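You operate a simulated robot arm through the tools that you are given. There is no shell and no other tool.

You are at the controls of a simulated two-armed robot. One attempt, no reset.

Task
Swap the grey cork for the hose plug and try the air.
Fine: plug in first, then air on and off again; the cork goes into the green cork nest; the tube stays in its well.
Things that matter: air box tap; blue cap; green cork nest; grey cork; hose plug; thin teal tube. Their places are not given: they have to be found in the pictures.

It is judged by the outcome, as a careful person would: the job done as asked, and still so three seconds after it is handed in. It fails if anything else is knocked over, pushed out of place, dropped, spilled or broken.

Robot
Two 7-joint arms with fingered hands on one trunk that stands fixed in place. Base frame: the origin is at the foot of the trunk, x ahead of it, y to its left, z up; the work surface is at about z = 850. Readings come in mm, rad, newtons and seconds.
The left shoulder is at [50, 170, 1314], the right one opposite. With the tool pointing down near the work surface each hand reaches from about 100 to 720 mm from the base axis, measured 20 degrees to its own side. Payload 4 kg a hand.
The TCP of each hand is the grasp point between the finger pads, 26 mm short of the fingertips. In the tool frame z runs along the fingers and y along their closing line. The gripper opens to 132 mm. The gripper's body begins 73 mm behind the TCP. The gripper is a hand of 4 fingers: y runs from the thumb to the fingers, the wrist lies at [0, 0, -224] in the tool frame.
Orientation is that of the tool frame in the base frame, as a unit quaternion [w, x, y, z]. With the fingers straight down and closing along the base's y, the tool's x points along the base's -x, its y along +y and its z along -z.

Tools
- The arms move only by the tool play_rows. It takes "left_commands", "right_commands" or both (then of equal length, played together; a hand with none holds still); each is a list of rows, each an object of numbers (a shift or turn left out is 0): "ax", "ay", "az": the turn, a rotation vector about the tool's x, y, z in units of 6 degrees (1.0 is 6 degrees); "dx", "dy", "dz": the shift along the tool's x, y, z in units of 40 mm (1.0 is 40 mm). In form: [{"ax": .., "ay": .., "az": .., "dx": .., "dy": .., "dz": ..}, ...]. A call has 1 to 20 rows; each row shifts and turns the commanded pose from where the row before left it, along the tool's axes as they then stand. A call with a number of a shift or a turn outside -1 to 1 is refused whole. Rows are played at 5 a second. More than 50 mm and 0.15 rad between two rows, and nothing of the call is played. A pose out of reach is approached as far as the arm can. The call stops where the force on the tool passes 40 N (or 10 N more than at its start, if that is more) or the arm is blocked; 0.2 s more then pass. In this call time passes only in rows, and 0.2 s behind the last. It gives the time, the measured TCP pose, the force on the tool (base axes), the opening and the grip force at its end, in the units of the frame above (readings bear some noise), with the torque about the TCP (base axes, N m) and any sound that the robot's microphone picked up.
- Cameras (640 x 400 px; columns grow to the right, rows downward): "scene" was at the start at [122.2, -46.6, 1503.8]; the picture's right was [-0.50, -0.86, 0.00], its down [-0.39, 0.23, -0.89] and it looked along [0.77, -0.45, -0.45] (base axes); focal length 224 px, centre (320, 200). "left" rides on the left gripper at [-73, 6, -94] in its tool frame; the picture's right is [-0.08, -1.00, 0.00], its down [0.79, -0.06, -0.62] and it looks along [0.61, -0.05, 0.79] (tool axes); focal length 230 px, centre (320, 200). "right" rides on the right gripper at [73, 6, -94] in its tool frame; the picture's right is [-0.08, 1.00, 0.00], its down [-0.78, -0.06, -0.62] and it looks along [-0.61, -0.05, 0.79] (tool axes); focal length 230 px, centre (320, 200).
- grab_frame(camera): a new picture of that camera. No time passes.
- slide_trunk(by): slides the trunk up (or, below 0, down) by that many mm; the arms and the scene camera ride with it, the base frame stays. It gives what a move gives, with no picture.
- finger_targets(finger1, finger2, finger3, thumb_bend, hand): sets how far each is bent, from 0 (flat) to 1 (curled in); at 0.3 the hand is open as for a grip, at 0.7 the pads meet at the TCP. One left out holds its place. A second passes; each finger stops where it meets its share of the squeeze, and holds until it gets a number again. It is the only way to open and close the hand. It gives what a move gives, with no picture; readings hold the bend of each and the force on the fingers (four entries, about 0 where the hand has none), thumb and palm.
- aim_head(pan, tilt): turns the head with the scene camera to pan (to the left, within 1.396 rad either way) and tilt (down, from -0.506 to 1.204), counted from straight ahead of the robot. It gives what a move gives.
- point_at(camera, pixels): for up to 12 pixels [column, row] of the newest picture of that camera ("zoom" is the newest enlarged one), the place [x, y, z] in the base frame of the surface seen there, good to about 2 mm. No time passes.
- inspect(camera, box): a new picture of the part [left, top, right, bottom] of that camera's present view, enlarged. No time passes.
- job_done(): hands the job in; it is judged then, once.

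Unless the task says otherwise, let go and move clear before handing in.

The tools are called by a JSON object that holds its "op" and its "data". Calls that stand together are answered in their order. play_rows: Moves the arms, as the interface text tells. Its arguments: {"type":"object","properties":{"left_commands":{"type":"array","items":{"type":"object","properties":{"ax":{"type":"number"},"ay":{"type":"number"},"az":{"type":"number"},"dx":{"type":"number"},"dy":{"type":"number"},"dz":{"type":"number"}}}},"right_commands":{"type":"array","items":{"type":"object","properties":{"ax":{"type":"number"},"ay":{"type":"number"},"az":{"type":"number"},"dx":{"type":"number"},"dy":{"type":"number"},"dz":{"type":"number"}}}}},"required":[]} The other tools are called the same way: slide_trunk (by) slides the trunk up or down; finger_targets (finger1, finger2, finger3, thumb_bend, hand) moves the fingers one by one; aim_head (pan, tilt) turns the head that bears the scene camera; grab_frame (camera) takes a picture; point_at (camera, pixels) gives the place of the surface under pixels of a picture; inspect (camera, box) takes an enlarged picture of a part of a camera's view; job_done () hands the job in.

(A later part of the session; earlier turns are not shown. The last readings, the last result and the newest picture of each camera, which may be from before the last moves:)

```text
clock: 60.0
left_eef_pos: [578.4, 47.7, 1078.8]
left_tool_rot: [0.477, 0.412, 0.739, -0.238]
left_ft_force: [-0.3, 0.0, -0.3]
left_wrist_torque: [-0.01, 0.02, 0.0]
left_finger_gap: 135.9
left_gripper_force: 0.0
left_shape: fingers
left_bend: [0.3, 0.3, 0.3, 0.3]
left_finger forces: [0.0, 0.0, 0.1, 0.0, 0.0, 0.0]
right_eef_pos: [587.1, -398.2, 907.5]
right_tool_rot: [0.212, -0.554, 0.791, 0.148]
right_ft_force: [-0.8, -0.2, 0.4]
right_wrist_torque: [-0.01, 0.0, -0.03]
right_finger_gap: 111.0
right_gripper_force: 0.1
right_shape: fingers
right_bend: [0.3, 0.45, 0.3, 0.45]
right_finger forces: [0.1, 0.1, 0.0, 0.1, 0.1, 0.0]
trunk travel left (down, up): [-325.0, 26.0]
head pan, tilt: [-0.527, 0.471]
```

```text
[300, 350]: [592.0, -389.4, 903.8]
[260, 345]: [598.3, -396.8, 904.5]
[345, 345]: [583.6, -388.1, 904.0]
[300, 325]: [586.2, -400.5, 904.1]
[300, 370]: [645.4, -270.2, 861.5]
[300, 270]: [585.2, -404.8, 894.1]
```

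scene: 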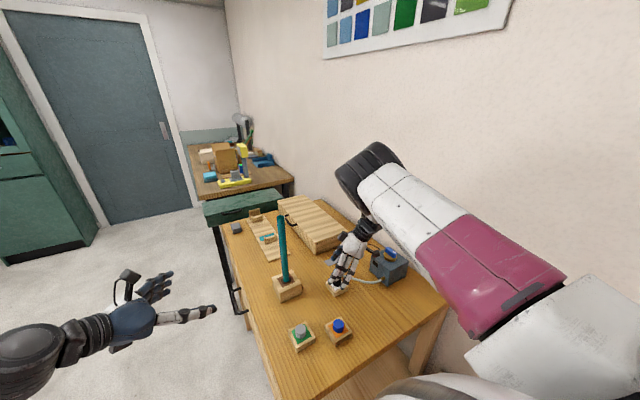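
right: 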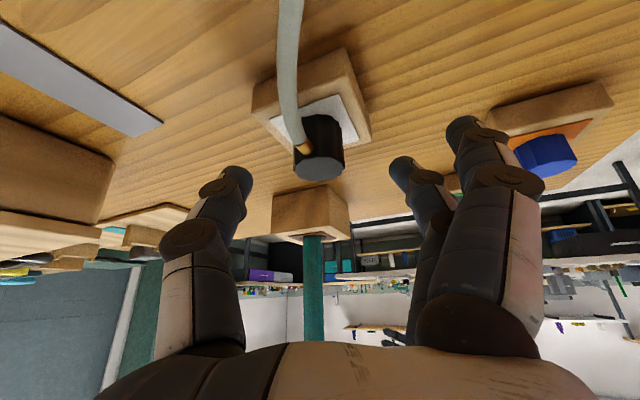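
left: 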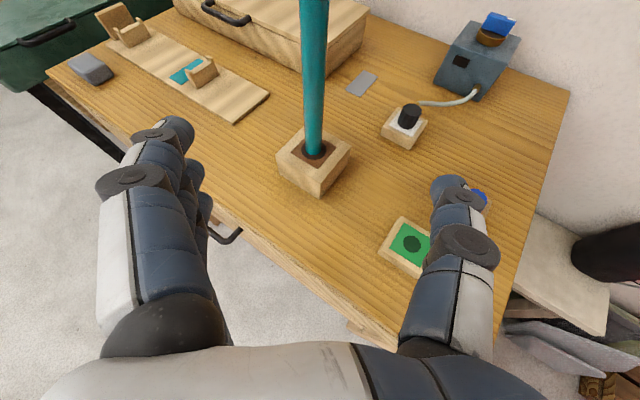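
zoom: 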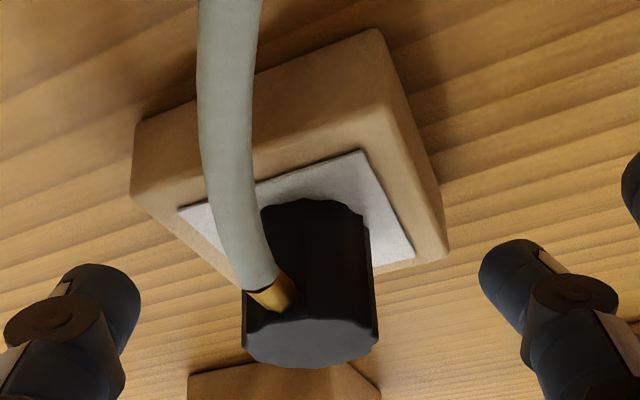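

The plug is exactly centred. I close finger 2 and the thumb in two steps.

{"op": "finger_targets", "data": {"hand": "right", "finger2": 0.6, "thumb_bend": 0.6}}

{"op": "finger_targets", "data": {"hand": "right", "finger2": 0.68, "thumb_bend": 0.68}}

{"op": "inspect", "data": {"camera": "right", "box": [220, 60, 430, 220]}}

```text
clock: 61.0
left_eef_pos: [576.9, 49.1, 1078.6]
left_tool_rot: [0.477, 0.411, 0.739, -0.237]
left_ft_force: [-1.1, 0.4, -0.3]
left_wrist_torque: [-0.02, -0.05, 0.01]
left_finger_gap: 135.6
left_gripper_force: 0.0
left_shape: fingers
left_bend: [0.3, 0.3, 0.3, 0.3]
left_finger forces: [0.0, 0.0, 0.0, 0.0, 0.1, 0.0]
right_eef_pos: [587.1, -398.7, 906.4]
right_tool_rot: [0.213, -0.554, 0.791, 0.148]
right_ft_force: [-0.9, -0.1, -0.4]
right_wrist_torque: [-0.02, 0.03, 0.03]
right_finger_gap: 86.9
right_gripper_force: 0.0
right_shape: fingers
right_bend: [0.3, 0.6, 0.3, 0.6]
right_finger forces: [0.0, 0.0, 0.0, 0.1, 0.0, 0.1]
trunk travel left (down, up): [-325.0, 26.0]
head pan, tilt: [-0.527, 0.471]
```

```text
clock: 62.0
left_eef_pos: [578.1, 47.7, 1079.6]
left_tool_rot: [0.477, 0.411, 0.74, -0.237]
left_ft_force: [-0.5, -0.5, 0.1]
left_wrist_torque: [0.01, 0.01, -0.01]
left_finger_gap: 135.5
left_gripper_force: 0.1
left_shape: fingers
left_bend: [0.3, 0.3, 0.3, 0.3]
left_finger forces: [0.0, 0.0, 0.0, 0.0, 0.1, 0.0]
right_eef_pos: [587.2, -398.3, 907.6]
right_tool_rot: [0.212, -0.554, 0.791, 0.148]
right_ft_force: [-0.2, -0.2, -0.1]
right_wrist_torque: [0.01, -0.01, 0.02]
right_finger_gap: 82.3
right_gripper_force: 6.3
right_shape: fingers
right_bend: [0.3, 0.61, 0.3, 0.65]
right_finger forces: [0.0, 5.8, 0.0, 0.1, 5.8, 0.1]
trunk travel left (down, up): [-325.0, 26.0]
head pan, tilt: [-0.527, 0.471]
```

```text
2.50 times, centred on (325, 140) of right
```

zoom: 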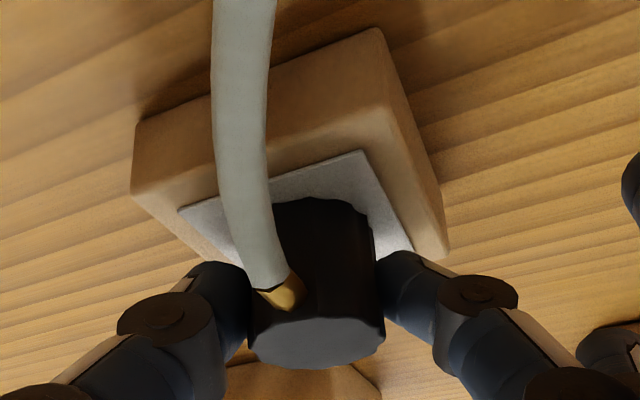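

Gripped at 5.8 N each. I firm the pinch a bit more, then lift slowly watching hose force.

{"op": "finger_targets", "data": {"hand": "right", "finger2": 0.73, "thumb_bend": 0.73}}

{"op": "play_rows", "data": {"right_commands": [{"dx": -0.06, "dz": -0.108}, {"dx": -0.125, "dz": -0.2165}, {"dx": -0.125, "dz": -0.2165}, {"dx": -0.125, "dz": -0.2165}]}}

{"op": "inspect", "data": {"camera": "right", "box": [220, 60, 430, 220]}}

{"op": "inspect", "data": {"camera": "scene", "box": [300, 190, 420, 310]}}

```text
clock: 63.0
left_eef_pos: [579.2, 47.2, 1078.7]
left_tool_rot: [0.477, 0.411, 0.739, -0.237]
left_ft_force: [-1.1, -0.4, -0.8]
left_wrist_torque: [-0.01, -0.01, 0.04]
left_finger_gap: 136.0
left_gripper_force: 0.1
left_shape: fingers
left_bend: [0.3, 0.3, 0.3, 0.3]
left_finger forces: [0.0, 0.1, 0.0, 0.0, 0.1, 0.1]
right_eef_pos: [586.7, -398.4, 907.7]
right_tool_rot: [0.213, -0.554, 0.791, 0.147]
right_ft_force: [0.8, -0.1, 0.2]
right_wrist_torque: [0.02, -0.03, -0.04]
right_finger_gap: 78.4
right_gripper_force: 10.1
right_shape: fingers
right_bend: [0.3, 0.61, 0.3, 0.68]
right_finger forces: [0.0, 9.5, 0.0, 0.0, 10.8, 0.0]
trunk travel left (down, up): [-325.0, 26.0]
head pan, tilt: [-0.527, 0.471]
```

```text
clock: 64.0
left_eef_pos: [578.0, 47.0, 1078.5]
left_tool_rot: [0.478, 0.411, 0.74, -0.237]
left_ft_force: [-0.4, 0.9, 1.3]
left_wrist_torque: [0.02, 0.0, 0.0]
left_finger_gap: 135.9
left_gripper_force: 0.0
left_shape: fingers
left_bend: [0.3, 0.3, 0.3, 0.3]
left_finger forces: [0.0, 0.0, 0.0, 0.0, 0.0, 0.0]
right_eef_pos: [588.1, -397.6, 941.9]
right_tool_rot: [0.212, -0.554, 0.791, 0.148]
right_ft_force: [0.2, 0.0, -0.8]
right_wrist_torque: [-0.03, 0.01, -0.01]
right_finger_gap: 78.7
right_gripper_force: 9.6
right_shape: fingers
right_bend: [0.3, 0.6, 0.3, 0.68]
right_finger forces: [0.0, 10.2, 0.0, 0.0, 10.1, 0.0]
trunk travel left (down, up): [-325.0, 26.0]
head pan, tilt: [-0.527, 0.471]
```

```text
2.50 times, centred on (325, 140) of right
```

zoom: 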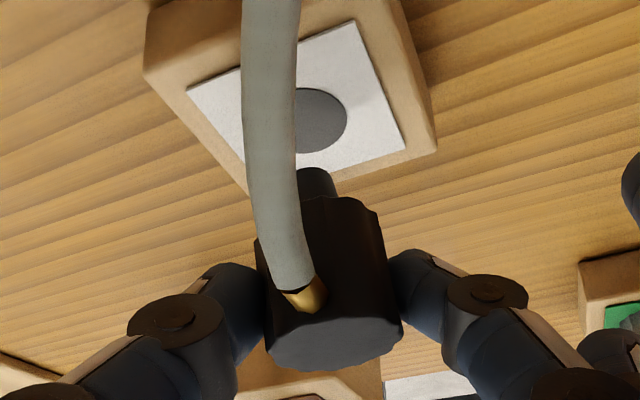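

```text
3.33 times, centred on (360, 250) of scene
```

zoom: 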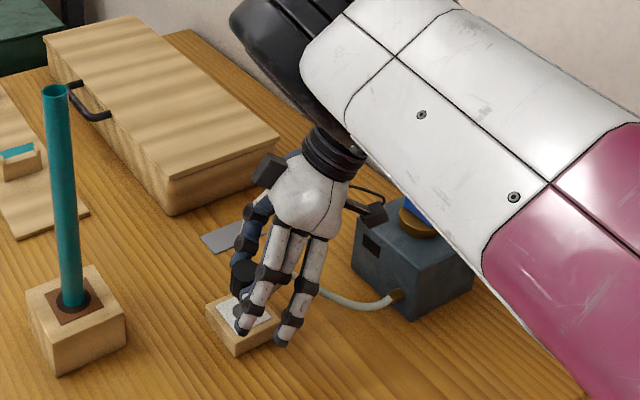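

The plug is out of its nest with the stem showing, and there is no hose pull. I raise it further and check the hose.

{"op": "play_rows", "data": {"right_commands": [{"dx": -0.375, "dz": -0.65}, {"dx": -0.45, "dz": -0.78}, {"dx": -0.45, "dz": -0.78}, {"dx": -0.45, "dz": -0.78}]}}

{"op": "grab_frame", "data": {"camera": "scene"}}

{"op": "grab_frame", "data": {"camera": "right"}}

```text
clock: 65.0
left_eef_pos: [577.6, 48.6, 1079.5]
left_tool_rot: [0.477, 0.412, 0.739, -0.238]
left_ft_force: [-0.9, 0.1, 0.4]
left_wrist_torque: [-0.05, -0.01, 0.01]
left_finger_gap: 136.0
left_gripper_force: 0.1
left_shape: fingers
left_bend: [0.3, 0.3, 0.3, 0.3]
left_finger forces: [0.1, 0.1, 0.0, 0.0, 0.0, 0.1]
right_eef_pos: [586.7, -397.9, 1079.1]
right_tool_rot: [0.213, -0.553, 0.792, 0.147]
right_ft_force: [0.7, 0.1, -1.4]
right_wrist_torque: [-0.02, 0.0, 0.0]
right_finger_gap: 78.2
right_gripper_force: 9.9
right_shape: fingers
right_bend: [0.3, 0.6, 0.3, 0.68]
right_finger forces: [0.1, 10.2, 0.0, 0.1, 10.1, 0.0]
trunk travel left (down, up): [-325.0, 26.0]
head pan, tilt: [-0.527, 0.471]
```

```text
taken
```

scene: 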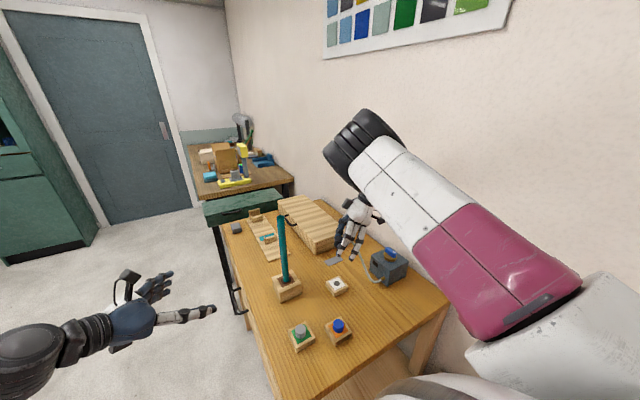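

```text
taken
```

right: 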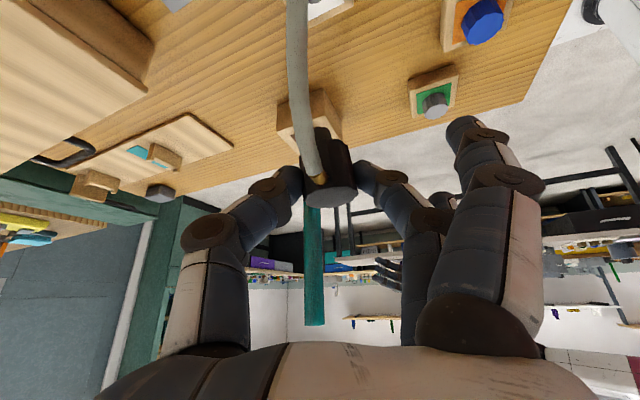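

The hose pays out with almost no pull. I continue up to z≈1230 and yaw back 20° so the hose will point toward the box.

{"op": "play_rows", "data": {"right_commands": [{"dx": -0.45, "dz": -0.78}, {"dx": -0.45, "dz": -0.78}, {"dx": -0.45, "dz": -0.78}, {"dx": -0.45, "dz": -0.78}, {"dx": -0.1, "dz": -0.173}, {"ax": 0.417, "az": 0.722}, {"ax": 0.417, "az": 0.722}, {"ax": 0.417, "az": 0.722}, {"ax": 0.417, "az": 0.722}, {"dz": 0.0}]}}

{"op": "grab_frame", "data": {"camera": "scene"}}

{"op": "grab_frame", "data": {"camera": "right"}}

```text
clock: 67.2
left_eef_pos: [577.8, 47.7, 1079.2]
left_tool_rot: [0.477, 0.411, 0.74, -0.237]
left_ft_force: [-0.5, 0.3, -0.6]
left_wrist_torque: [-0.02, -0.01, 0.01]
left_finger_gap: 135.9
left_gripper_force: 0.0
left_shape: fingers
left_bend: [0.3, 0.3, 0.3, 0.3]
left_finger forces: [0.1, 0.0, 0.0, 0.1, 0.0, 0.0]
right_eef_pos: [587.9, -398.1, 1231.0]
right_tool_rot: [0.234, -0.407, 0.876, 0.108]
right_ft_force: [-0.4, 0.7, -0.5]
right_wrist_torque: [0.03, 0.01, 0.02]
right_finger_gap: 78.4
right_gripper_force: 9.6
right_shape: fingers
right_bend: [0.3, 0.6, 0.3, 0.68]
right_finger forces: [0.0, 10.0, 0.1, 0.0, 10.0, 0.0]
trunk travel left (down, up): [-325.0, 26.0]
head pan, tilt: [-0.527, 0.471]
```

```text
taken
```

scene: 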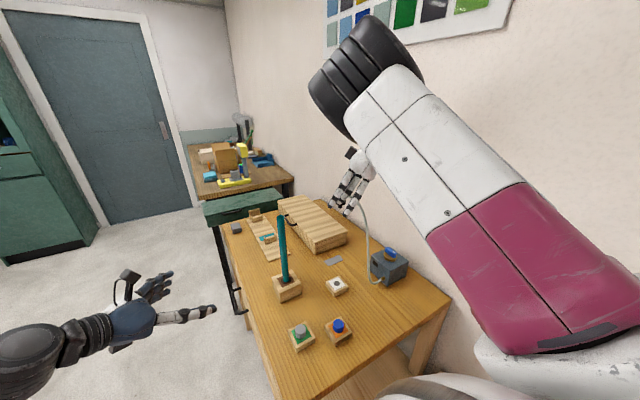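

```text
taken
```

right: 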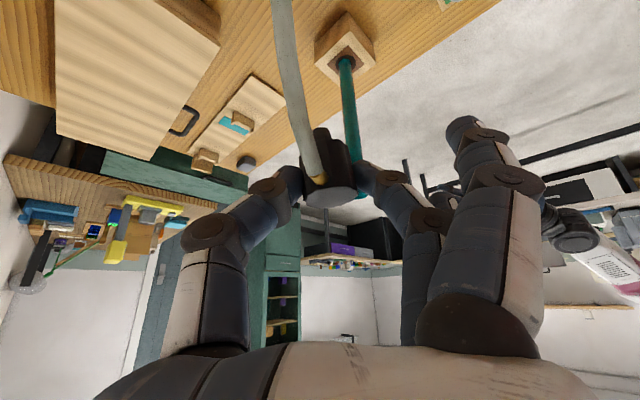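

Now I measure the plug's axis in the hand and the tube's rim.

{"op": "inspect", "data": {"camera": "right", "box": [270, 110, 390, 220]}}

{"op": "point_at", "data": {"camera": "zoom", "pixels": [[320, 305], [270, 300], [375, 300], [320, 285], [320, 322], [320, 200], [350, 230], [290, 80], [310, 75], [310, 95]]}}

{"op": "inspect", "data": {"camera": "scene", "box": [250, 160, 390, 250]}}

```text
3.64 times, centred on (330, 165) of right
```

zoom: 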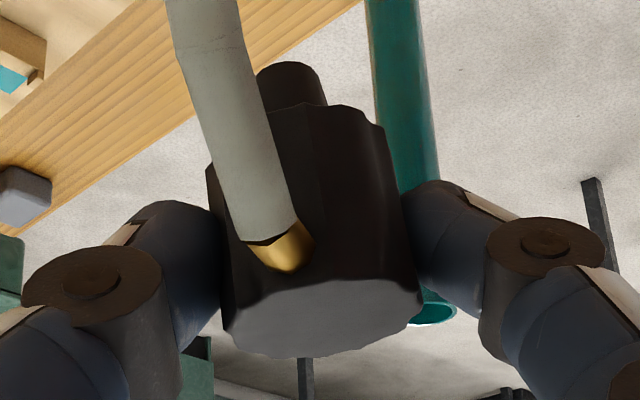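

```text
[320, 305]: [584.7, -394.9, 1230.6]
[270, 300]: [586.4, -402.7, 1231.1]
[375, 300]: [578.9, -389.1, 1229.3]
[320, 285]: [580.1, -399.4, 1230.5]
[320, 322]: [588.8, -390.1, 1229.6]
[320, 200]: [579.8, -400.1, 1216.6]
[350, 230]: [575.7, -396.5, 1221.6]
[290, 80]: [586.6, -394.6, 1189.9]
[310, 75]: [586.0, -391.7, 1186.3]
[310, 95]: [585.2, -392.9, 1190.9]
```

```text
4.44 times, centred on (320, 205) of scene
```

zoom: 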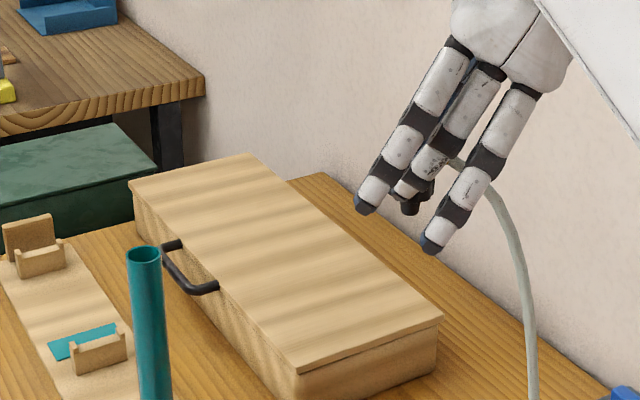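

The plug leans ~5–6° (stem pointing slightly forward). I measure the tube rim now in the scene zoom (rim at (143,252)).

{"op": "inspect", "data": {"camera": "scene", "box": [262, 200, 302, 230]}}

{"op": "point_at", "data": {"camera": "zoom", "pixels": [[240, 250], [385, 250], [310, 235], [310, 300], [255, 262], [370, 262], [275, 280], [345, 280], [315, 395], [315, 340]]}}

```text
13.33 times, centred on (282, 215) of scene
```

zoom: 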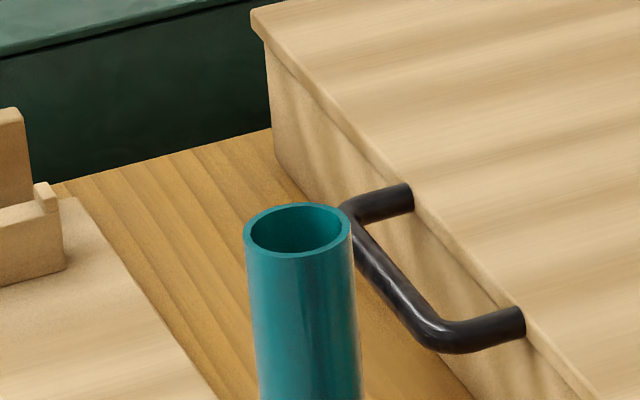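

```text
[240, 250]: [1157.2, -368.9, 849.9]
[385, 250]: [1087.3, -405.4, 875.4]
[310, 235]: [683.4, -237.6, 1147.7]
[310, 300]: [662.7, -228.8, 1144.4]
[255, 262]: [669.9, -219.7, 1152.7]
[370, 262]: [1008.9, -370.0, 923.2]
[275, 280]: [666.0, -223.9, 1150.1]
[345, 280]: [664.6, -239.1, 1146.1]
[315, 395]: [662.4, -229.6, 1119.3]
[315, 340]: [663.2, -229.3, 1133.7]
```

{"op": "point_at", "data": {"camera": "zoom", "pixels": [[246, 230], [348, 230], [300, 255], [300, 205], [262, 212], [335, 212], [262, 248], [338, 248]]}}

```text
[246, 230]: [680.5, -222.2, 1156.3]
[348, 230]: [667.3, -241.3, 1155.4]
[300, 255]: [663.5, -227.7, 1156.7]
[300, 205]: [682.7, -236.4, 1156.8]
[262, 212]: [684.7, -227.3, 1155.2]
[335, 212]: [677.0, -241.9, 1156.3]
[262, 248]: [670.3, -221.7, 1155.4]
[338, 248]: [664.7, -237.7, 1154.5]
```

The rim centre is (673.8,-232.0), z≈1156.5. I correct the plug's lean with a 5.4° turn and carry it over the tube, stem bottom ~28 mm above the rim.

{"op": "play_rows", "data": {"right_commands": [{"ay": 0.45}, {"ay": 0.45}, {"dx": -0.808, "dy": 0.1845, "dz": 0.368}, {"dx": -0.808, "dy": 0.1845, "dz": 0.368}, {"dx": -0.808, "dy": 0.1845, "dz": 0.368}, {"dx": -0.808, "dy": 0.1845, "dz": 0.368}, {"dx": -0.808, "dy": 0.1845, "dz": 0.368}, {"dz": 0.0}, {"dz": 0.0}]}}

{"op": "grab_frame", "data": {"camera": "scene"}}

{"op": "grab_frame", "data": {"camera": "right"}}

```text
clock: 69.2
left_eef_pos: [576.9, 48.1, 1078.0]
left_tool_rot: [0.477, 0.411, 0.74, -0.237]
left_ft_force: [-0.7, -0.5, -0.1]
left_wrist_torque: [-0.02, -0.01, 0.0]
left_finger_gap: 135.8
left_gripper_force: 0.1
left_shape: fingers
left_bend: [0.3, 0.3, 0.3, 0.3]
left_finger forces: [0.0, 0.0, 0.0, 0.1, 0.0, 0.0]
right_eef_pos: [675.6, -243.0, 1229.6]
right_tool_rot: [0.194, -0.41, 0.887, 0.09]
right_ft_force: [0.4, -0.3, -0.3]
right_wrist_torque: [-0.02, -0.03, -0.02]
right_finger_gap: 78.3
right_gripper_force: 10.2
right_shape: fingers
right_bend: [0.3, 0.6, 0.3, 0.68]
right_finger forces: [0.0, 10.1, 0.1, 0.0, 9.9, 0.1]
trunk travel left (down, up): [-325.0, 26.0]
head pan, tilt: [-0.527, 0.471]
```

```text
taken
```

scene: 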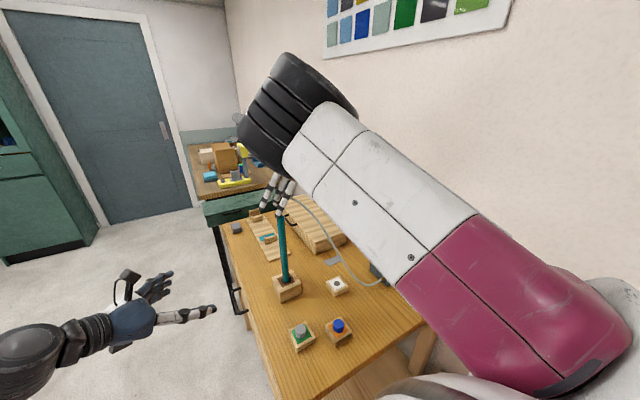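

```text
taken
```

right: 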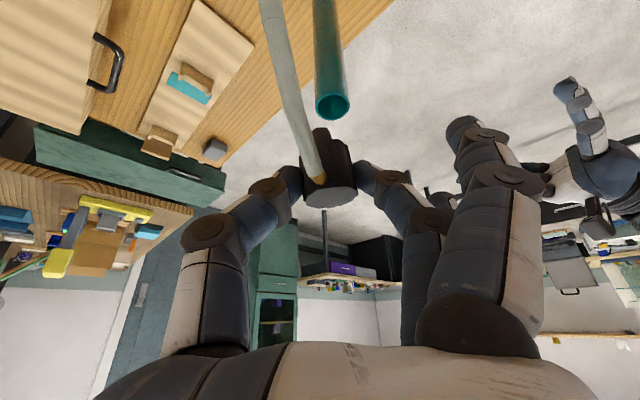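

The plug is over the tube; residual in y is ~4 mm. I let it settle and measure the plug relative to the rim.

{"op": "play_rows", "data": {"right_commands": [{"dz": 0.0}, {"dz": 0.0}]}}

{"op": "inspect", "data": {"camera": "right", "box": [270, 60, 390, 220]}}

{"op": "point_at", "data": {"camera": "zoom", "pixels": [[340, 115], [305, 115], [375, 110], [340, 92], [340, 145], [325, 185], [325, 178], [345, 335], [300, 325], [390, 325], [345, 315], [335, 240]]}}

{"op": "inspect", "data": {"camera": "scene", "box": [250, 170, 310, 230]}}

```text
clock: 69.8
left_eef_pos: [579.2, 48.5, 1079.1]
left_tool_rot: [0.478, 0.41, 0.74, -0.237]
left_ft_force: [0.2, -0.6, -0.1]
left_wrist_torque: [-0.02, 0.01, -0.01]
left_finger_gap: 135.9
left_gripper_force: 0.1
left_shape: fingers
left_bend: [0.3, 0.3, 0.3, 0.3]
left_finger forces: [0.0, 0.0, 0.0, 0.0, 0.0, 0.0]
right_eef_pos: [675.1, -242.9, 1228.5]
right_tool_rot: [0.195, -0.41, 0.887, 0.09]
right_ft_force: [0.0, 0.4, -1.2]
right_wrist_torque: [-0.02, 0.0, -0.02]
right_finger_gap: 78.4
right_gripper_force: 10.4
right_shape: fingers
right_bend: [0.3, 0.6, 0.3, 0.68]
right_finger forces: [0.1, 10.0, 0.0, 0.1, 9.8, 0.0]
trunk travel left (down, up): [-325.0, 26.0]
head pan, tilt: [-0.527, 0.471]
```

```text
2.50 times, centred on (330, 140) of right
```

zoom: 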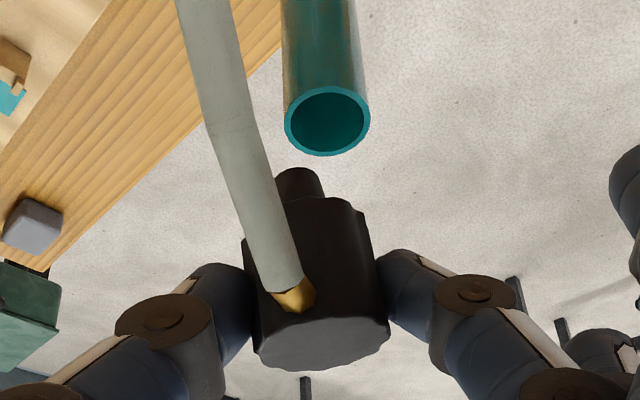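

```text
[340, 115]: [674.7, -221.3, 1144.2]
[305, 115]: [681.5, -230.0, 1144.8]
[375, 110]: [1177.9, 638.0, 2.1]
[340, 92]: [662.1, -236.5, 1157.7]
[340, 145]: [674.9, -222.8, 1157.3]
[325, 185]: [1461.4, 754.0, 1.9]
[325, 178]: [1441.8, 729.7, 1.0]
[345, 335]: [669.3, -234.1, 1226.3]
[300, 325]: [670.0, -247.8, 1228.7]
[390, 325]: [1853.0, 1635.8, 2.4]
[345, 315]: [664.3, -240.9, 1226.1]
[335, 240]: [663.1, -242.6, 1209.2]
```

```text
6.67 times, centred on (280, 200) of scene
```

zoom: 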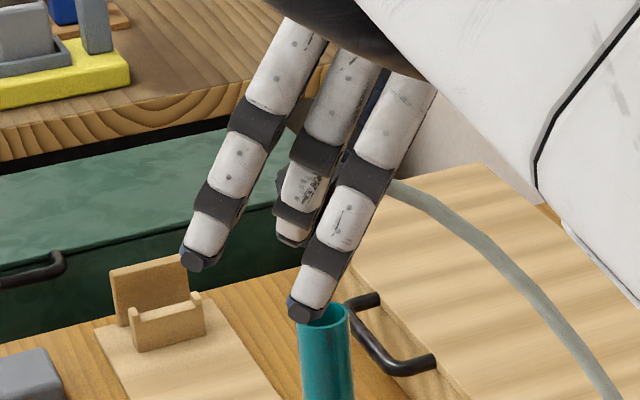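

{"op": "point_at", "data": {"camera": "right", "pixels": [[321, 130], [320, 134], [317, 132], [324, 133], [326, 197], [318, 197], [334, 197], [326, 192], [326, 202], [334, 155], [340, 165], [322, 150]]}}

{"op": "inspect", "data": {"camera": "right", "box": [300, 90, 370, 150]}}

{"op": "point_at", "data": {"camera": "zoom", "pixels": [[155, 260], [215, 260], [165, 60], [230, 22], [230, 130], [190, 240], [190, 265], [190, 285], [215, 290]]}}

```text
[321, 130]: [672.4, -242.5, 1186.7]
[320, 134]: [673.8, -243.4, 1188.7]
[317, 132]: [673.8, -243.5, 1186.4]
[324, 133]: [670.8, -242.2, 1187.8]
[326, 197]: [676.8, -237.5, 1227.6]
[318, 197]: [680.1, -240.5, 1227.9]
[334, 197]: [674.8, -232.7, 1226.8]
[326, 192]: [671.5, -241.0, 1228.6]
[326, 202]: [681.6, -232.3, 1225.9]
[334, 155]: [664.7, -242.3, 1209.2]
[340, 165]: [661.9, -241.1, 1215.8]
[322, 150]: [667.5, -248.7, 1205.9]
```

```text
6.67 times, centred on (335, 120) of right
```

zoom: 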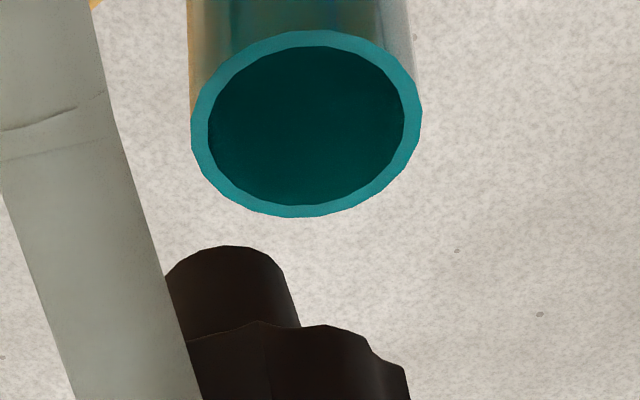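

```text
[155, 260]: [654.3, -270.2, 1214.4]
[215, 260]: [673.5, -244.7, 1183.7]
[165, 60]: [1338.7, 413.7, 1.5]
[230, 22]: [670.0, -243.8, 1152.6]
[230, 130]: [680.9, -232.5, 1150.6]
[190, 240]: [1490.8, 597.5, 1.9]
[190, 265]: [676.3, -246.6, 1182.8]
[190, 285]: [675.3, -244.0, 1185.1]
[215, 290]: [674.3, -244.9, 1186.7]
```

The stem axis is about (677.8,-240), i.e. 4 mm and −8 mm from the rim centre, and the plug leans ~4° sideways. I yaw 15° more (to relieve the y-limit) and correct the lean, then measure again.

{"op": "play_rows", "data": {"right_commands": [{"ax": -0.572, "az": -0.656}, {"ax": -0.572, "az": -0.656}, {"ax": -0.572, "az": -0.656}, {"dz": 0.0}, {"dz": 0.0}]}}

{"op": "grab_frame", "data": {"camera": "right"}}

{"op": "inspect", "data": {"camera": "right", "box": [270, 60, 390, 220]}}

```text
clock: 71.0
left_eef_pos: [577.4, 48.8, 1078.9]
left_tool_rot: [0.477, 0.411, 0.739, -0.237]
left_ft_force: [0.1, 1.0, 0.3]
left_wrist_torque: [0.01, -0.01, -0.02]
left_finger_gap: 135.9
left_gripper_force: 0.1
left_shape: fingers
left_bend: [0.3, 0.3, 0.3, 0.3]
left_finger forces: [0.1, 0.0, 0.1, 0.0, 0.0, 0.0]
right_eef_pos: [675.2, -237.3, 1230.3]
right_tool_rot: [0.164, -0.517, 0.827, 0.148]
right_ft_force: [0.2, -0.9, -0.3]
right_wrist_torque: [0.0, 0.0, -0.01]
right_finger_gap: 78.5
right_gripper_force: 10.3
right_shape: fingers
right_bend: [0.3, 0.6, 0.3, 0.68]
right_finger forces: [0.0, 10.0, 0.0, 0.0, 9.8, 0.1]
trunk travel left (down, up): [-325.0, 26.0]
head pan, tilt: [-0.527, 0.471]
```

```text
taken
```

right: 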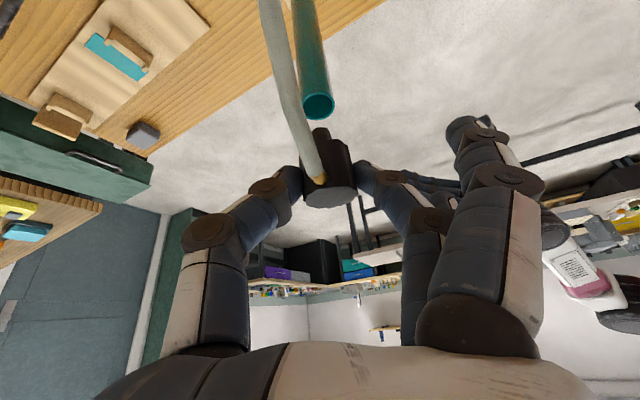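

```text
2.50 times, centred on (330, 140) of right
```

zoom: 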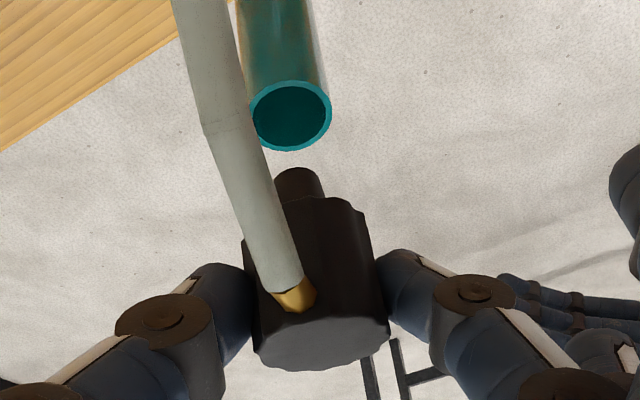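

Lateral lean is now gone by the vanishing-point check, and the stem looks within ~2 mm of the rim centre. I verify with measured points.

{"op": "point_at", "data": {"camera": "right", "pixels": [[322, 129], [322, 132], [319, 131], [325, 131], [330, 197], [322, 197], [338, 197], [330, 192], [330, 202], [335, 150], [318, 121], [318, 93]]}}

{"op": "inspect", "data": {"camera": "scene", "box": [255, 170, 305, 230]}}

```text
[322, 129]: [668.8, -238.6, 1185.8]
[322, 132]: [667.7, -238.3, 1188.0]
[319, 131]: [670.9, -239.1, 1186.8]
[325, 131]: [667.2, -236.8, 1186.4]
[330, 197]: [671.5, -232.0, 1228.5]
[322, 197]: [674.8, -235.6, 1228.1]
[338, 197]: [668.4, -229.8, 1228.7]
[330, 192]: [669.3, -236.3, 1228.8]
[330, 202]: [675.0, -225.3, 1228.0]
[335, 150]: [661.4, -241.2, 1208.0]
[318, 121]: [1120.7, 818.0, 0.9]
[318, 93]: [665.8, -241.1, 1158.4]
```

```text
6.67 times, centred on (280, 200) of scene
```

zoom: 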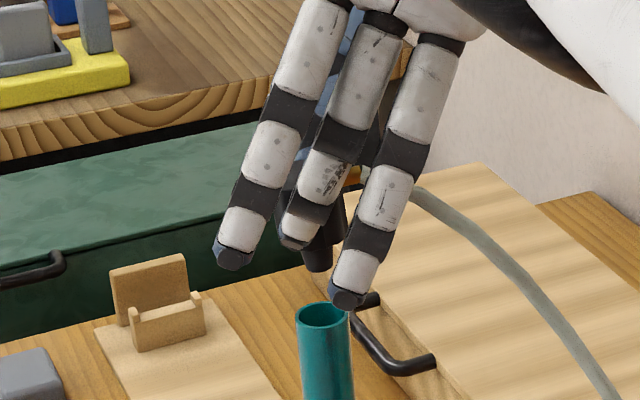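

In both views the stem (scene zoom (318,268); right (322,131)) lies on the vertical through the rim centre. I descend 22 mm to just above the rim.

{"op": "play_rows", "data": {"right_commands": [{"dx": 0.117, "dy": -0.021, "dz": 0.248}, {"dx": 0.117, "dy": -0.021, "dz": 0.248}, {"dz": 0.0}]}}

{"op": "inspect", "data": {"camera": "right", "box": [280, 80, 370, 210]}}

{"op": "inspect", "data": {"camera": "scene", "box": [260, 190, 305, 235]}}

```text
clock: 71.8
left_eef_pos: [577.1, 48.1, 1078.9]
left_tool_rot: [0.477, 0.411, 0.739, -0.238]
left_ft_force: [0.6, -0.2, 0.8]
left_wrist_torque: [0.04, 0.01, 0.02]
left_finger_gap: 135.6
left_gripper_force: 0.0
left_shape: fingers
left_bend: [0.3, 0.3, 0.3, 0.3]
left_finger forces: [0.0, 0.1, 0.0, 0.1, 0.0, 0.0]
right_eef_pos: [673.5, -241.0, 1209.7]
right_tool_rot: [0.165, -0.517, 0.827, 0.148]
right_ft_force: [-0.3, 0.3, -0.1]
right_wrist_torque: [-0.01, -0.01, 0.0]
right_finger_gap: 78.3
right_gripper_force: 10.3
right_shape: fingers
right_bend: [0.3, 0.6, 0.3, 0.68]
right_finger forces: [0.0, 10.0, 0.1, 0.0, 9.8, 0.1]
trunk travel left (down, up): [-325.0, 26.0]
head pan, tilt: [-0.527, 0.471]
```

```text
3.08 times, centred on (325, 145) of right
```

zoom: 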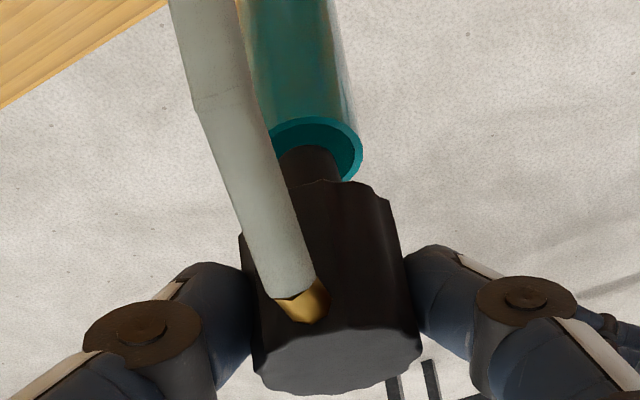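

```text
8.89 times, centred on (282, 212) of scene
```

zoom: 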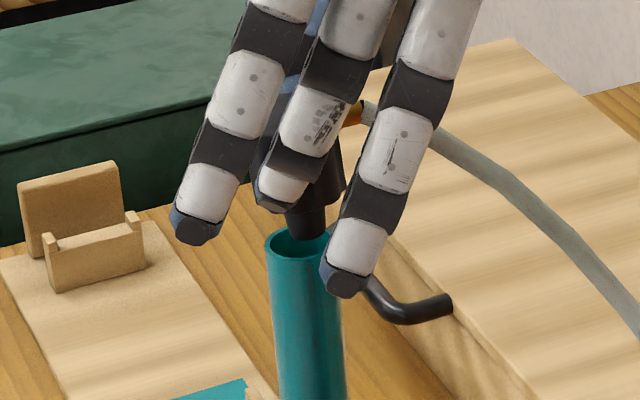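

The hand drifted ~3.7 mm toward −y while descending, leaving the stem ~2 mm off centre. I nudge back (+y) and lower 8 mm so the stem enters the bore.

{"op": "play_rows", "data": {"right_commands": [{"dx": -0.035, "dy": 0.0, "dz": 0.04}, {"dx": 0.035, "dy": -0.012, "dz": 0.181}, {"dz": 0.0}]}}

{"op": "inspect", "data": {"camera": "right", "box": [280, 80, 370, 210]}}

{"op": "inspect", "data": {"camera": "scene", "box": [260, 190, 305, 235]}}

```text
clock: 72.6
left_eef_pos: [578.3, 47.2, 1078.0]
left_tool_rot: [0.477, 0.412, 0.739, -0.238]
left_ft_force: [-0.6, -0.7, -0.3]
left_wrist_torque: [0.03, 0.04, 0.02]
left_finger_gap: 136.0
left_gripper_force: 0.0
left_shape: fingers
left_bend: [0.3, 0.3, 0.3, 0.3]
left_finger forces: [0.0, 0.0, 0.0, 0.0, 0.0, 0.1]
right_eef_pos: [674.4, -236.5, 1201.0]
right_tool_rot: [0.164, -0.517, 0.827, 0.147]
right_ft_force: [-0.2, -0.3, -0.3]
right_wrist_torque: [-0.01, 0.0, -0.02]
right_finger_gap: 78.6
right_gripper_force: 10.2
right_shape: fingers
right_bend: [0.3, 0.6, 0.3, 0.68]
right_finger forces: [0.0, 10.1, 0.0, 0.1, 9.9, 0.1]
trunk travel left (down, up): [-325.0, 26.0]
head pan, tilt: [-0.527, 0.471]
```

```text
3.08 times, centred on (325, 145) of right
```

zoom: 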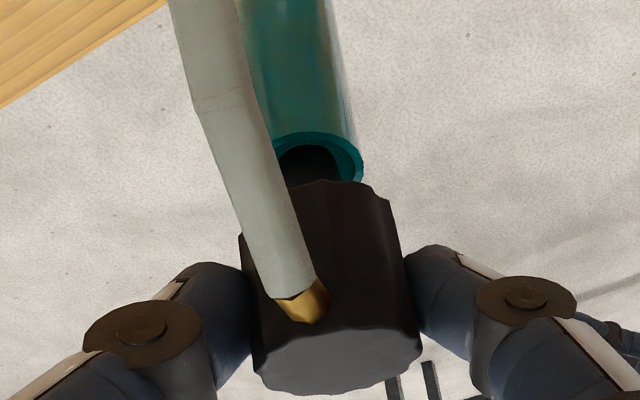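

```text
8.89 times, centred on (282, 212) of scene
```

zoom: 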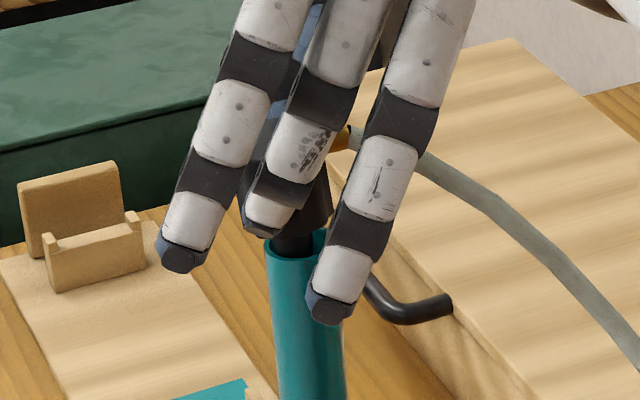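

The stem is entering the bore with no contact force. I continue down ~6 mm with a tiny centring shift.

{"op": "play_rows", "data": {"right_commands": [{"dx": 0.036, "dy": -0.019, "dz": 0.065}, {"dx": 0.036, "dy": -0.019, "dz": 0.065}, {"dz": 0.0}]}}

{"op": "inspect", "data": {"camera": "right", "box": [280, 80, 370, 210]}}

{"op": "inspect", "data": {"camera": "scene", "box": [260, 190, 305, 235]}}

```text
clock: 73.4
left_eef_pos: [578.9, 48.4, 1079.4]
left_tool_rot: [0.478, 0.411, 0.739, -0.238]
left_ft_force: [-0.7, 0.3, 0.0]
left_wrist_torque: [-0.01, 0.01, 0.0]
left_finger_gap: 135.9
left_gripper_force: 0.1
left_shape: fingers
left_bend: [0.3, 0.3, 0.3, 0.3]
left_finger forces: [0.0, 0.1, 0.0, 0.0, 0.0, 0.1]
right_eef_pos: [676.7, -237.3, 1194.8]
right_tool_rot: [0.164, -0.517, 0.827, 0.148]
right_ft_force: [0.2, -0.8, -0.3]
right_wrist_torque: [-0.06, 0.01, 0.0]
right_finger_gap: 78.4
right_gripper_force: 10.1
right_shape: fingers
right_bend: [0.3, 0.6, 0.3, 0.68]
right_finger forces: [0.0, 10.1, 0.0, 0.0, 10.0, 0.0]
trunk travel left (down, up): [-325.0, 26.0]
head pan, tilt: [-0.527, 0.471]
```

```text
3.08 times, centred on (325, 145) of right
```

zoom: 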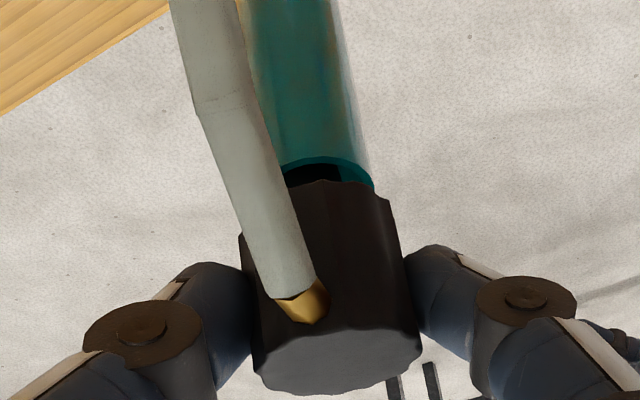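

```text
8.89 times, centred on (282, 212) of scene
```

zoom: 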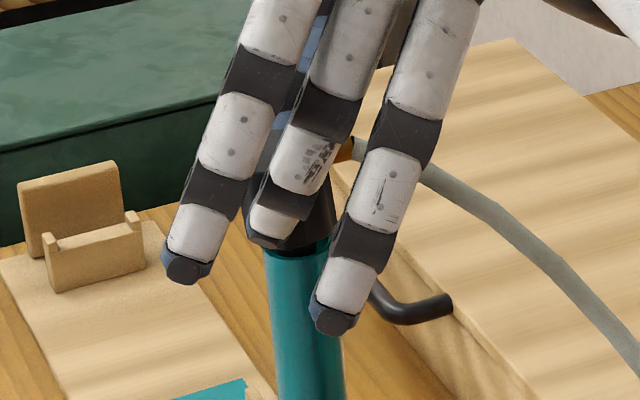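

The stem is inside the bore and the head is nearly on the rim. I lower the last few millimetres in 2 mm steps.

{"op": "play_rows", "data": {"right_commands": [{"dx": 0.026, "dy": 0.007, "dz": 0.044}, {"dx": 0.026, "dy": 0.007, "dz": 0.044}, {"dx": 0.024, "dy": 0.0, "dz": 0.045}, {"dz": 0.0}]}}

{"op": "inspect", "data": {"camera": "right", "box": [280, 80, 370, 210]}}

{"op": "inspect", "data": {"camera": "scene", "box": [250, 190, 310, 300]}}

```text
clock: 74.4
left_eef_pos: [577.4, 47.6, 1079.3]
left_tool_rot: [0.478, 0.411, 0.739, -0.238]
left_ft_force: [-0.2, -0.5, 0.3]
left_wrist_torque: [-0.01, 0.01, 0.01]
left_finger_gap: 135.7
left_gripper_force: 0.0
left_shape: fingers
left_bend: [0.3, 0.3, 0.3, 0.3]
left_finger forces: [0.1, 0.0, 0.0, 0.0, 0.0, 0.0]
right_eef_pos: [675.6, -236.7, 1190.3]
right_tool_rot: [0.164, -0.517, 0.827, 0.147]
right_ft_force: [0.8, 0.2, 3.1]
right_wrist_torque: [0.05, 0.03, 0.01]
right_finger_gap: 78.4
right_gripper_force: 10.7
right_shape: fingers
right_bend: [0.3, 0.61, 0.3, 0.68]
right_finger forces: [0.0, 10.4, 0.0, 0.0, 10.5, 0.0]
trunk travel left (down, up): [-325.0, 26.0]
head pan, tilt: [-0.527, 0.471]
```

```text
3.08 times, centred on (325, 145) of right
```

zoom: 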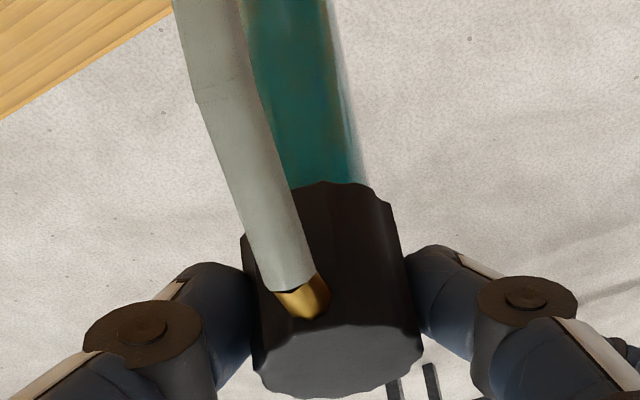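

```text
3.64 times, centred on (280, 245) of scene
```

zoom: 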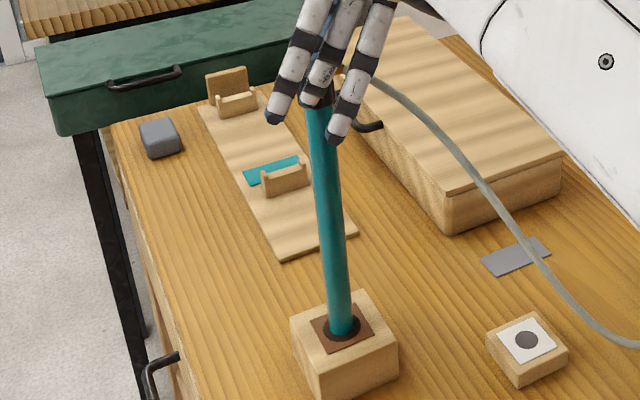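

The head has met the rim (3 N). I press about 2 mm more to make sure it is fully seated.

{"op": "play_rows", "data": {"right_commands": [{"dx": 0.011, "dy": -0.002, "dz": 0.0225}, {"dx": 0.011, "dy": -0.002, "dz": 0.0225}]}}

{"op": "inspect", "data": {"camera": "scene", "box": [255, 195, 310, 300]}}

{"op": "point_at", "data": {"camera": "zoom", "pixels": [[315, 110], [322, 160], [328, 210], [334, 260], [340, 310], [345, 335]]}}

```text
clock: 75.0
left_eef_pos: [576.4, 47.9, 1079.1]
left_tool_rot: [0.479, 0.411, 0.739, -0.238]
left_ft_force: [-0.5, -0.3, 0.2]
left_wrist_torque: [-0.01, 0.01, 0.01]
left_finger_gap: 136.0
left_gripper_force: 0.0
left_shape: fingers
left_bend: [0.3, 0.3, 0.3, 0.3]
left_finger forces: [0.1, 0.0, 0.0, 0.1, 0.0, 0.1]
right_eef_pos: [674.1, -235.9, 1189.8]
right_tool_rot: [0.166, -0.518, 0.826, 0.148]
right_ft_force: [0.6, -0.1, 12.4]
right_wrist_torque: [0.19, 0.08, -0.01]
right_finger_gap: 77.4
right_gripper_force: 12.0
right_shape: fingers
right_bend: [0.3, 0.62, 0.3, 0.69]
right_finger forces: [0.1, 11.4, 0.1, 0.0, 11.5, 0.1]
trunk travel left (down, up): [-325.0, 26.0]
head pan, tilt: [-0.527, 0.471]
```

```text
3.81 times, centred on (282, 248) of scene
```

zoom: 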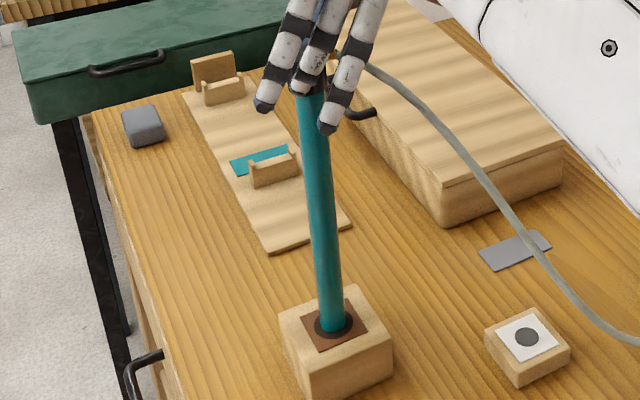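

```text
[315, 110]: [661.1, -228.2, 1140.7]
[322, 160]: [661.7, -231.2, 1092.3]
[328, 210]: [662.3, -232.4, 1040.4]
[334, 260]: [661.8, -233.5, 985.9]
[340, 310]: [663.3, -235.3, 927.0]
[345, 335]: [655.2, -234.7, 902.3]
```

12 N resisting — it is fully seated and the tube leans only ~2°. I unload the push, then release the plug gently.

{"op": "play_rows", "data": {"right_commands": [{"dx": -0.011, "dy": 0.002, "dz": -0.0225}, {"dx": -0.011, "dy": 0.002, "dz": -0.0225}]}}

{"op": "finger_targets", "data": {"hand": "right", "finger2": 0.59, "thumb_bend": 0.6}}

{"op": "inspect", "data": {"camera": "right", "box": [250, 80, 400, 210]}}

{"op": "inspect", "data": {"camera": "scene", "box": [255, 195, 310, 300]}}

```text
clock: 75.6
left_eef_pos: [577.0, 48.1, 1079.3]
left_tool_rot: [0.477, 0.411, 0.74, -0.236]
left_ft_force: [0.1, -0.7, 0.6]
left_wrist_torque: [0.0, -0.04, 0.0]
left_finger_gap: 136.0
left_gripper_force: 0.1
left_shape: fingers
left_bend: [0.3, 0.3, 0.3, 0.3]
left_finger forces: [0.0, 0.0, 0.0, 0.0, 0.0, 0.0]
right_eef_pos: [675.0, -236.1, 1189.3]
right_tool_rot: [0.164, -0.517, 0.827, 0.148]
right_ft_force: [-1.3, 0.4, 7.9]
right_wrist_torque: [0.15, 0.08, 0.04]
right_finger_gap: 77.7
right_gripper_force: 10.9
right_shape: fingers
right_bend: [0.3, 0.62, 0.3, 0.69]
right_finger forces: [0.0, 11.3, 0.0, 0.0, 11.1, 0.0]
trunk travel left (down, up): [-325.0, 26.0]
head pan, tilt: [-0.527, 0.471]
```

```text
clock: 76.6
left_eef_pos: [577.7, 47.2, 1078.5]
left_tool_rot: [0.478, 0.41, 0.74, -0.237]
left_ft_force: [-0.3, -0.4, 0.5]
left_wrist_torque: [0.01, 0.01, -0.01]
left_finger_gap: 136.1
left_gripper_force: 0.0
left_shape: fingers
left_bend: [0.3, 0.3, 0.3, 0.3]
left_finger forces: [0.0, 0.0, 0.0, 0.0, 0.0, 0.1]
right_eef_pos: [675.6, -235.5, 1188.8]
right_tool_rot: [0.165, -0.517, 0.827, 0.147]
right_ft_force: [-0.1, -0.9, -0.7]
right_wrist_torque: [0.0, -0.01, -0.02]
right_finger_gap: 86.5
right_gripper_force: 0.0
right_shape: fingers
right_bend: [0.3, 0.59, 0.3, 0.6]
right_finger forces: [0.1, 0.0, 0.0, 0.0, 0.0, 0.0]
trunk travel left (down, up): [-325.0, 26.0]
head pan, tilt: [-0.527, 0.471]
```

```text
3.08 times, centred on (325, 145) of right
```

zoom: 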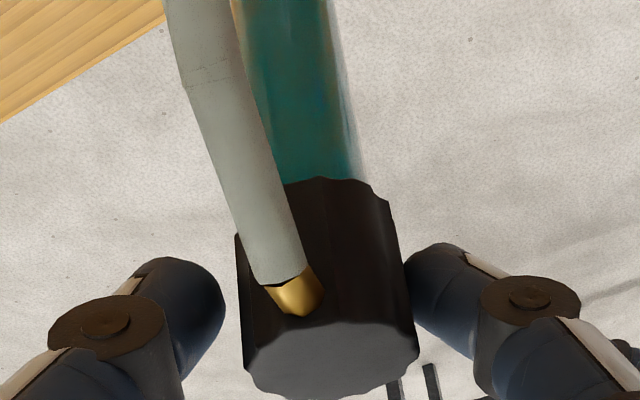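

```text
3.81 times, centred on (282, 248) of scene
```

zoom: 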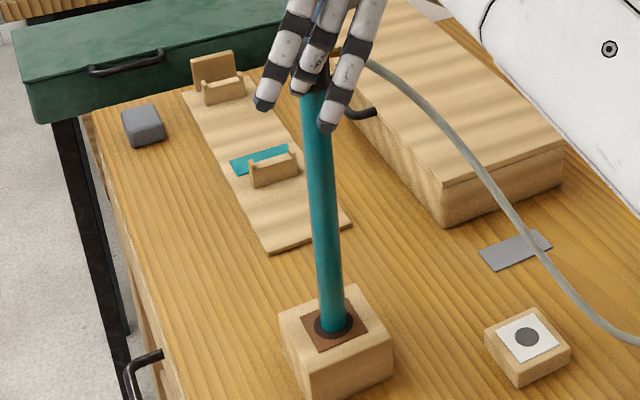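

The plug stays on the tube after release. I open the pinch wide and check stability before withdrawing.

{"op": "finger_targets", "data": {"hand": "right", "finger2": 0.42, "thumb_bend": 0.42}}

{"op": "inspect", "data": {"camera": "right", "box": [220, 60, 420, 220]}}

{"op": "inspect", "data": {"camera": "scene", "box": [255, 195, 310, 300]}}

{"op": "point_at", "data": {"camera": "zoom", "pixels": [[316, 110], [322, 160], [328, 210], [334, 260], [338, 310]]}}

```text
clock: 77.6
left_eef_pos: [577.9, 46.2, 1079.4]
left_tool_rot: [0.477, 0.412, 0.739, -0.238]
left_ft_force: [-0.7, 0.4, 1.0]
left_wrist_torque: [0.02, 0.0, -0.01]
left_finger_gap: 136.2
left_gripper_force: 0.0
left_shape: fingers
left_bend: [0.3, 0.3, 0.3, 0.3]
left_finger forces: [0.1, 0.1, 0.1, 0.0, 0.0, 0.0]
right_eef_pos: [675.0, -236.7, 1188.2]
right_tool_rot: [0.165, -0.517, 0.827, 0.148]
right_ft_force: [-0.8, -0.8, 0.3]
right_wrist_torque: [0.04, 0.04, -0.01]
right_finger_gap: 116.2
right_gripper_force: 0.1
right_shape: fingers
right_bend: [0.3, 0.42, 0.3, 0.42]
right_finger forces: [0.1, 0.1, 0.1, 0.0, 0.0, 0.0]
trunk travel left (down, up): [-325.0, 26.0]
head pan, tilt: [-0.527, 0.471]
```

```text
2.50 times, centred on (320, 140) of right
```

zoom: 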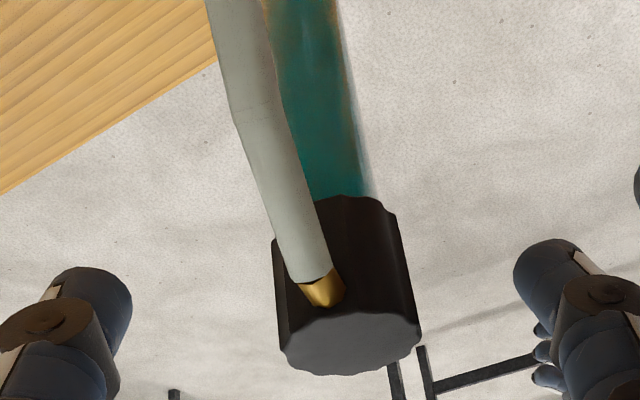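

```text
3.81 times, centred on (282, 248) of scene
```

zoom: 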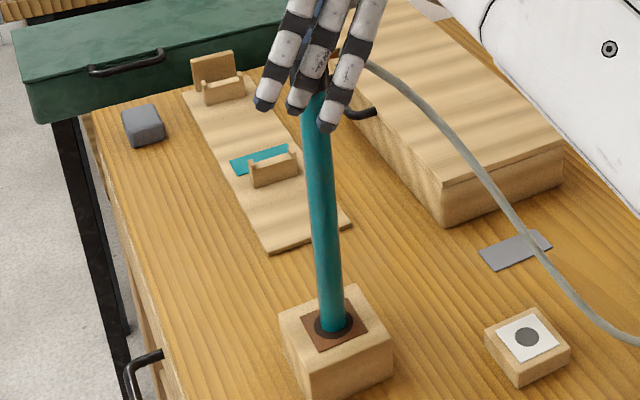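

```text
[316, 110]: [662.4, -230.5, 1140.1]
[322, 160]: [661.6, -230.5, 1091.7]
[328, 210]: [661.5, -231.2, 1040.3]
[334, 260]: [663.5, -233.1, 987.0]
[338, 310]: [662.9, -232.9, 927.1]
```

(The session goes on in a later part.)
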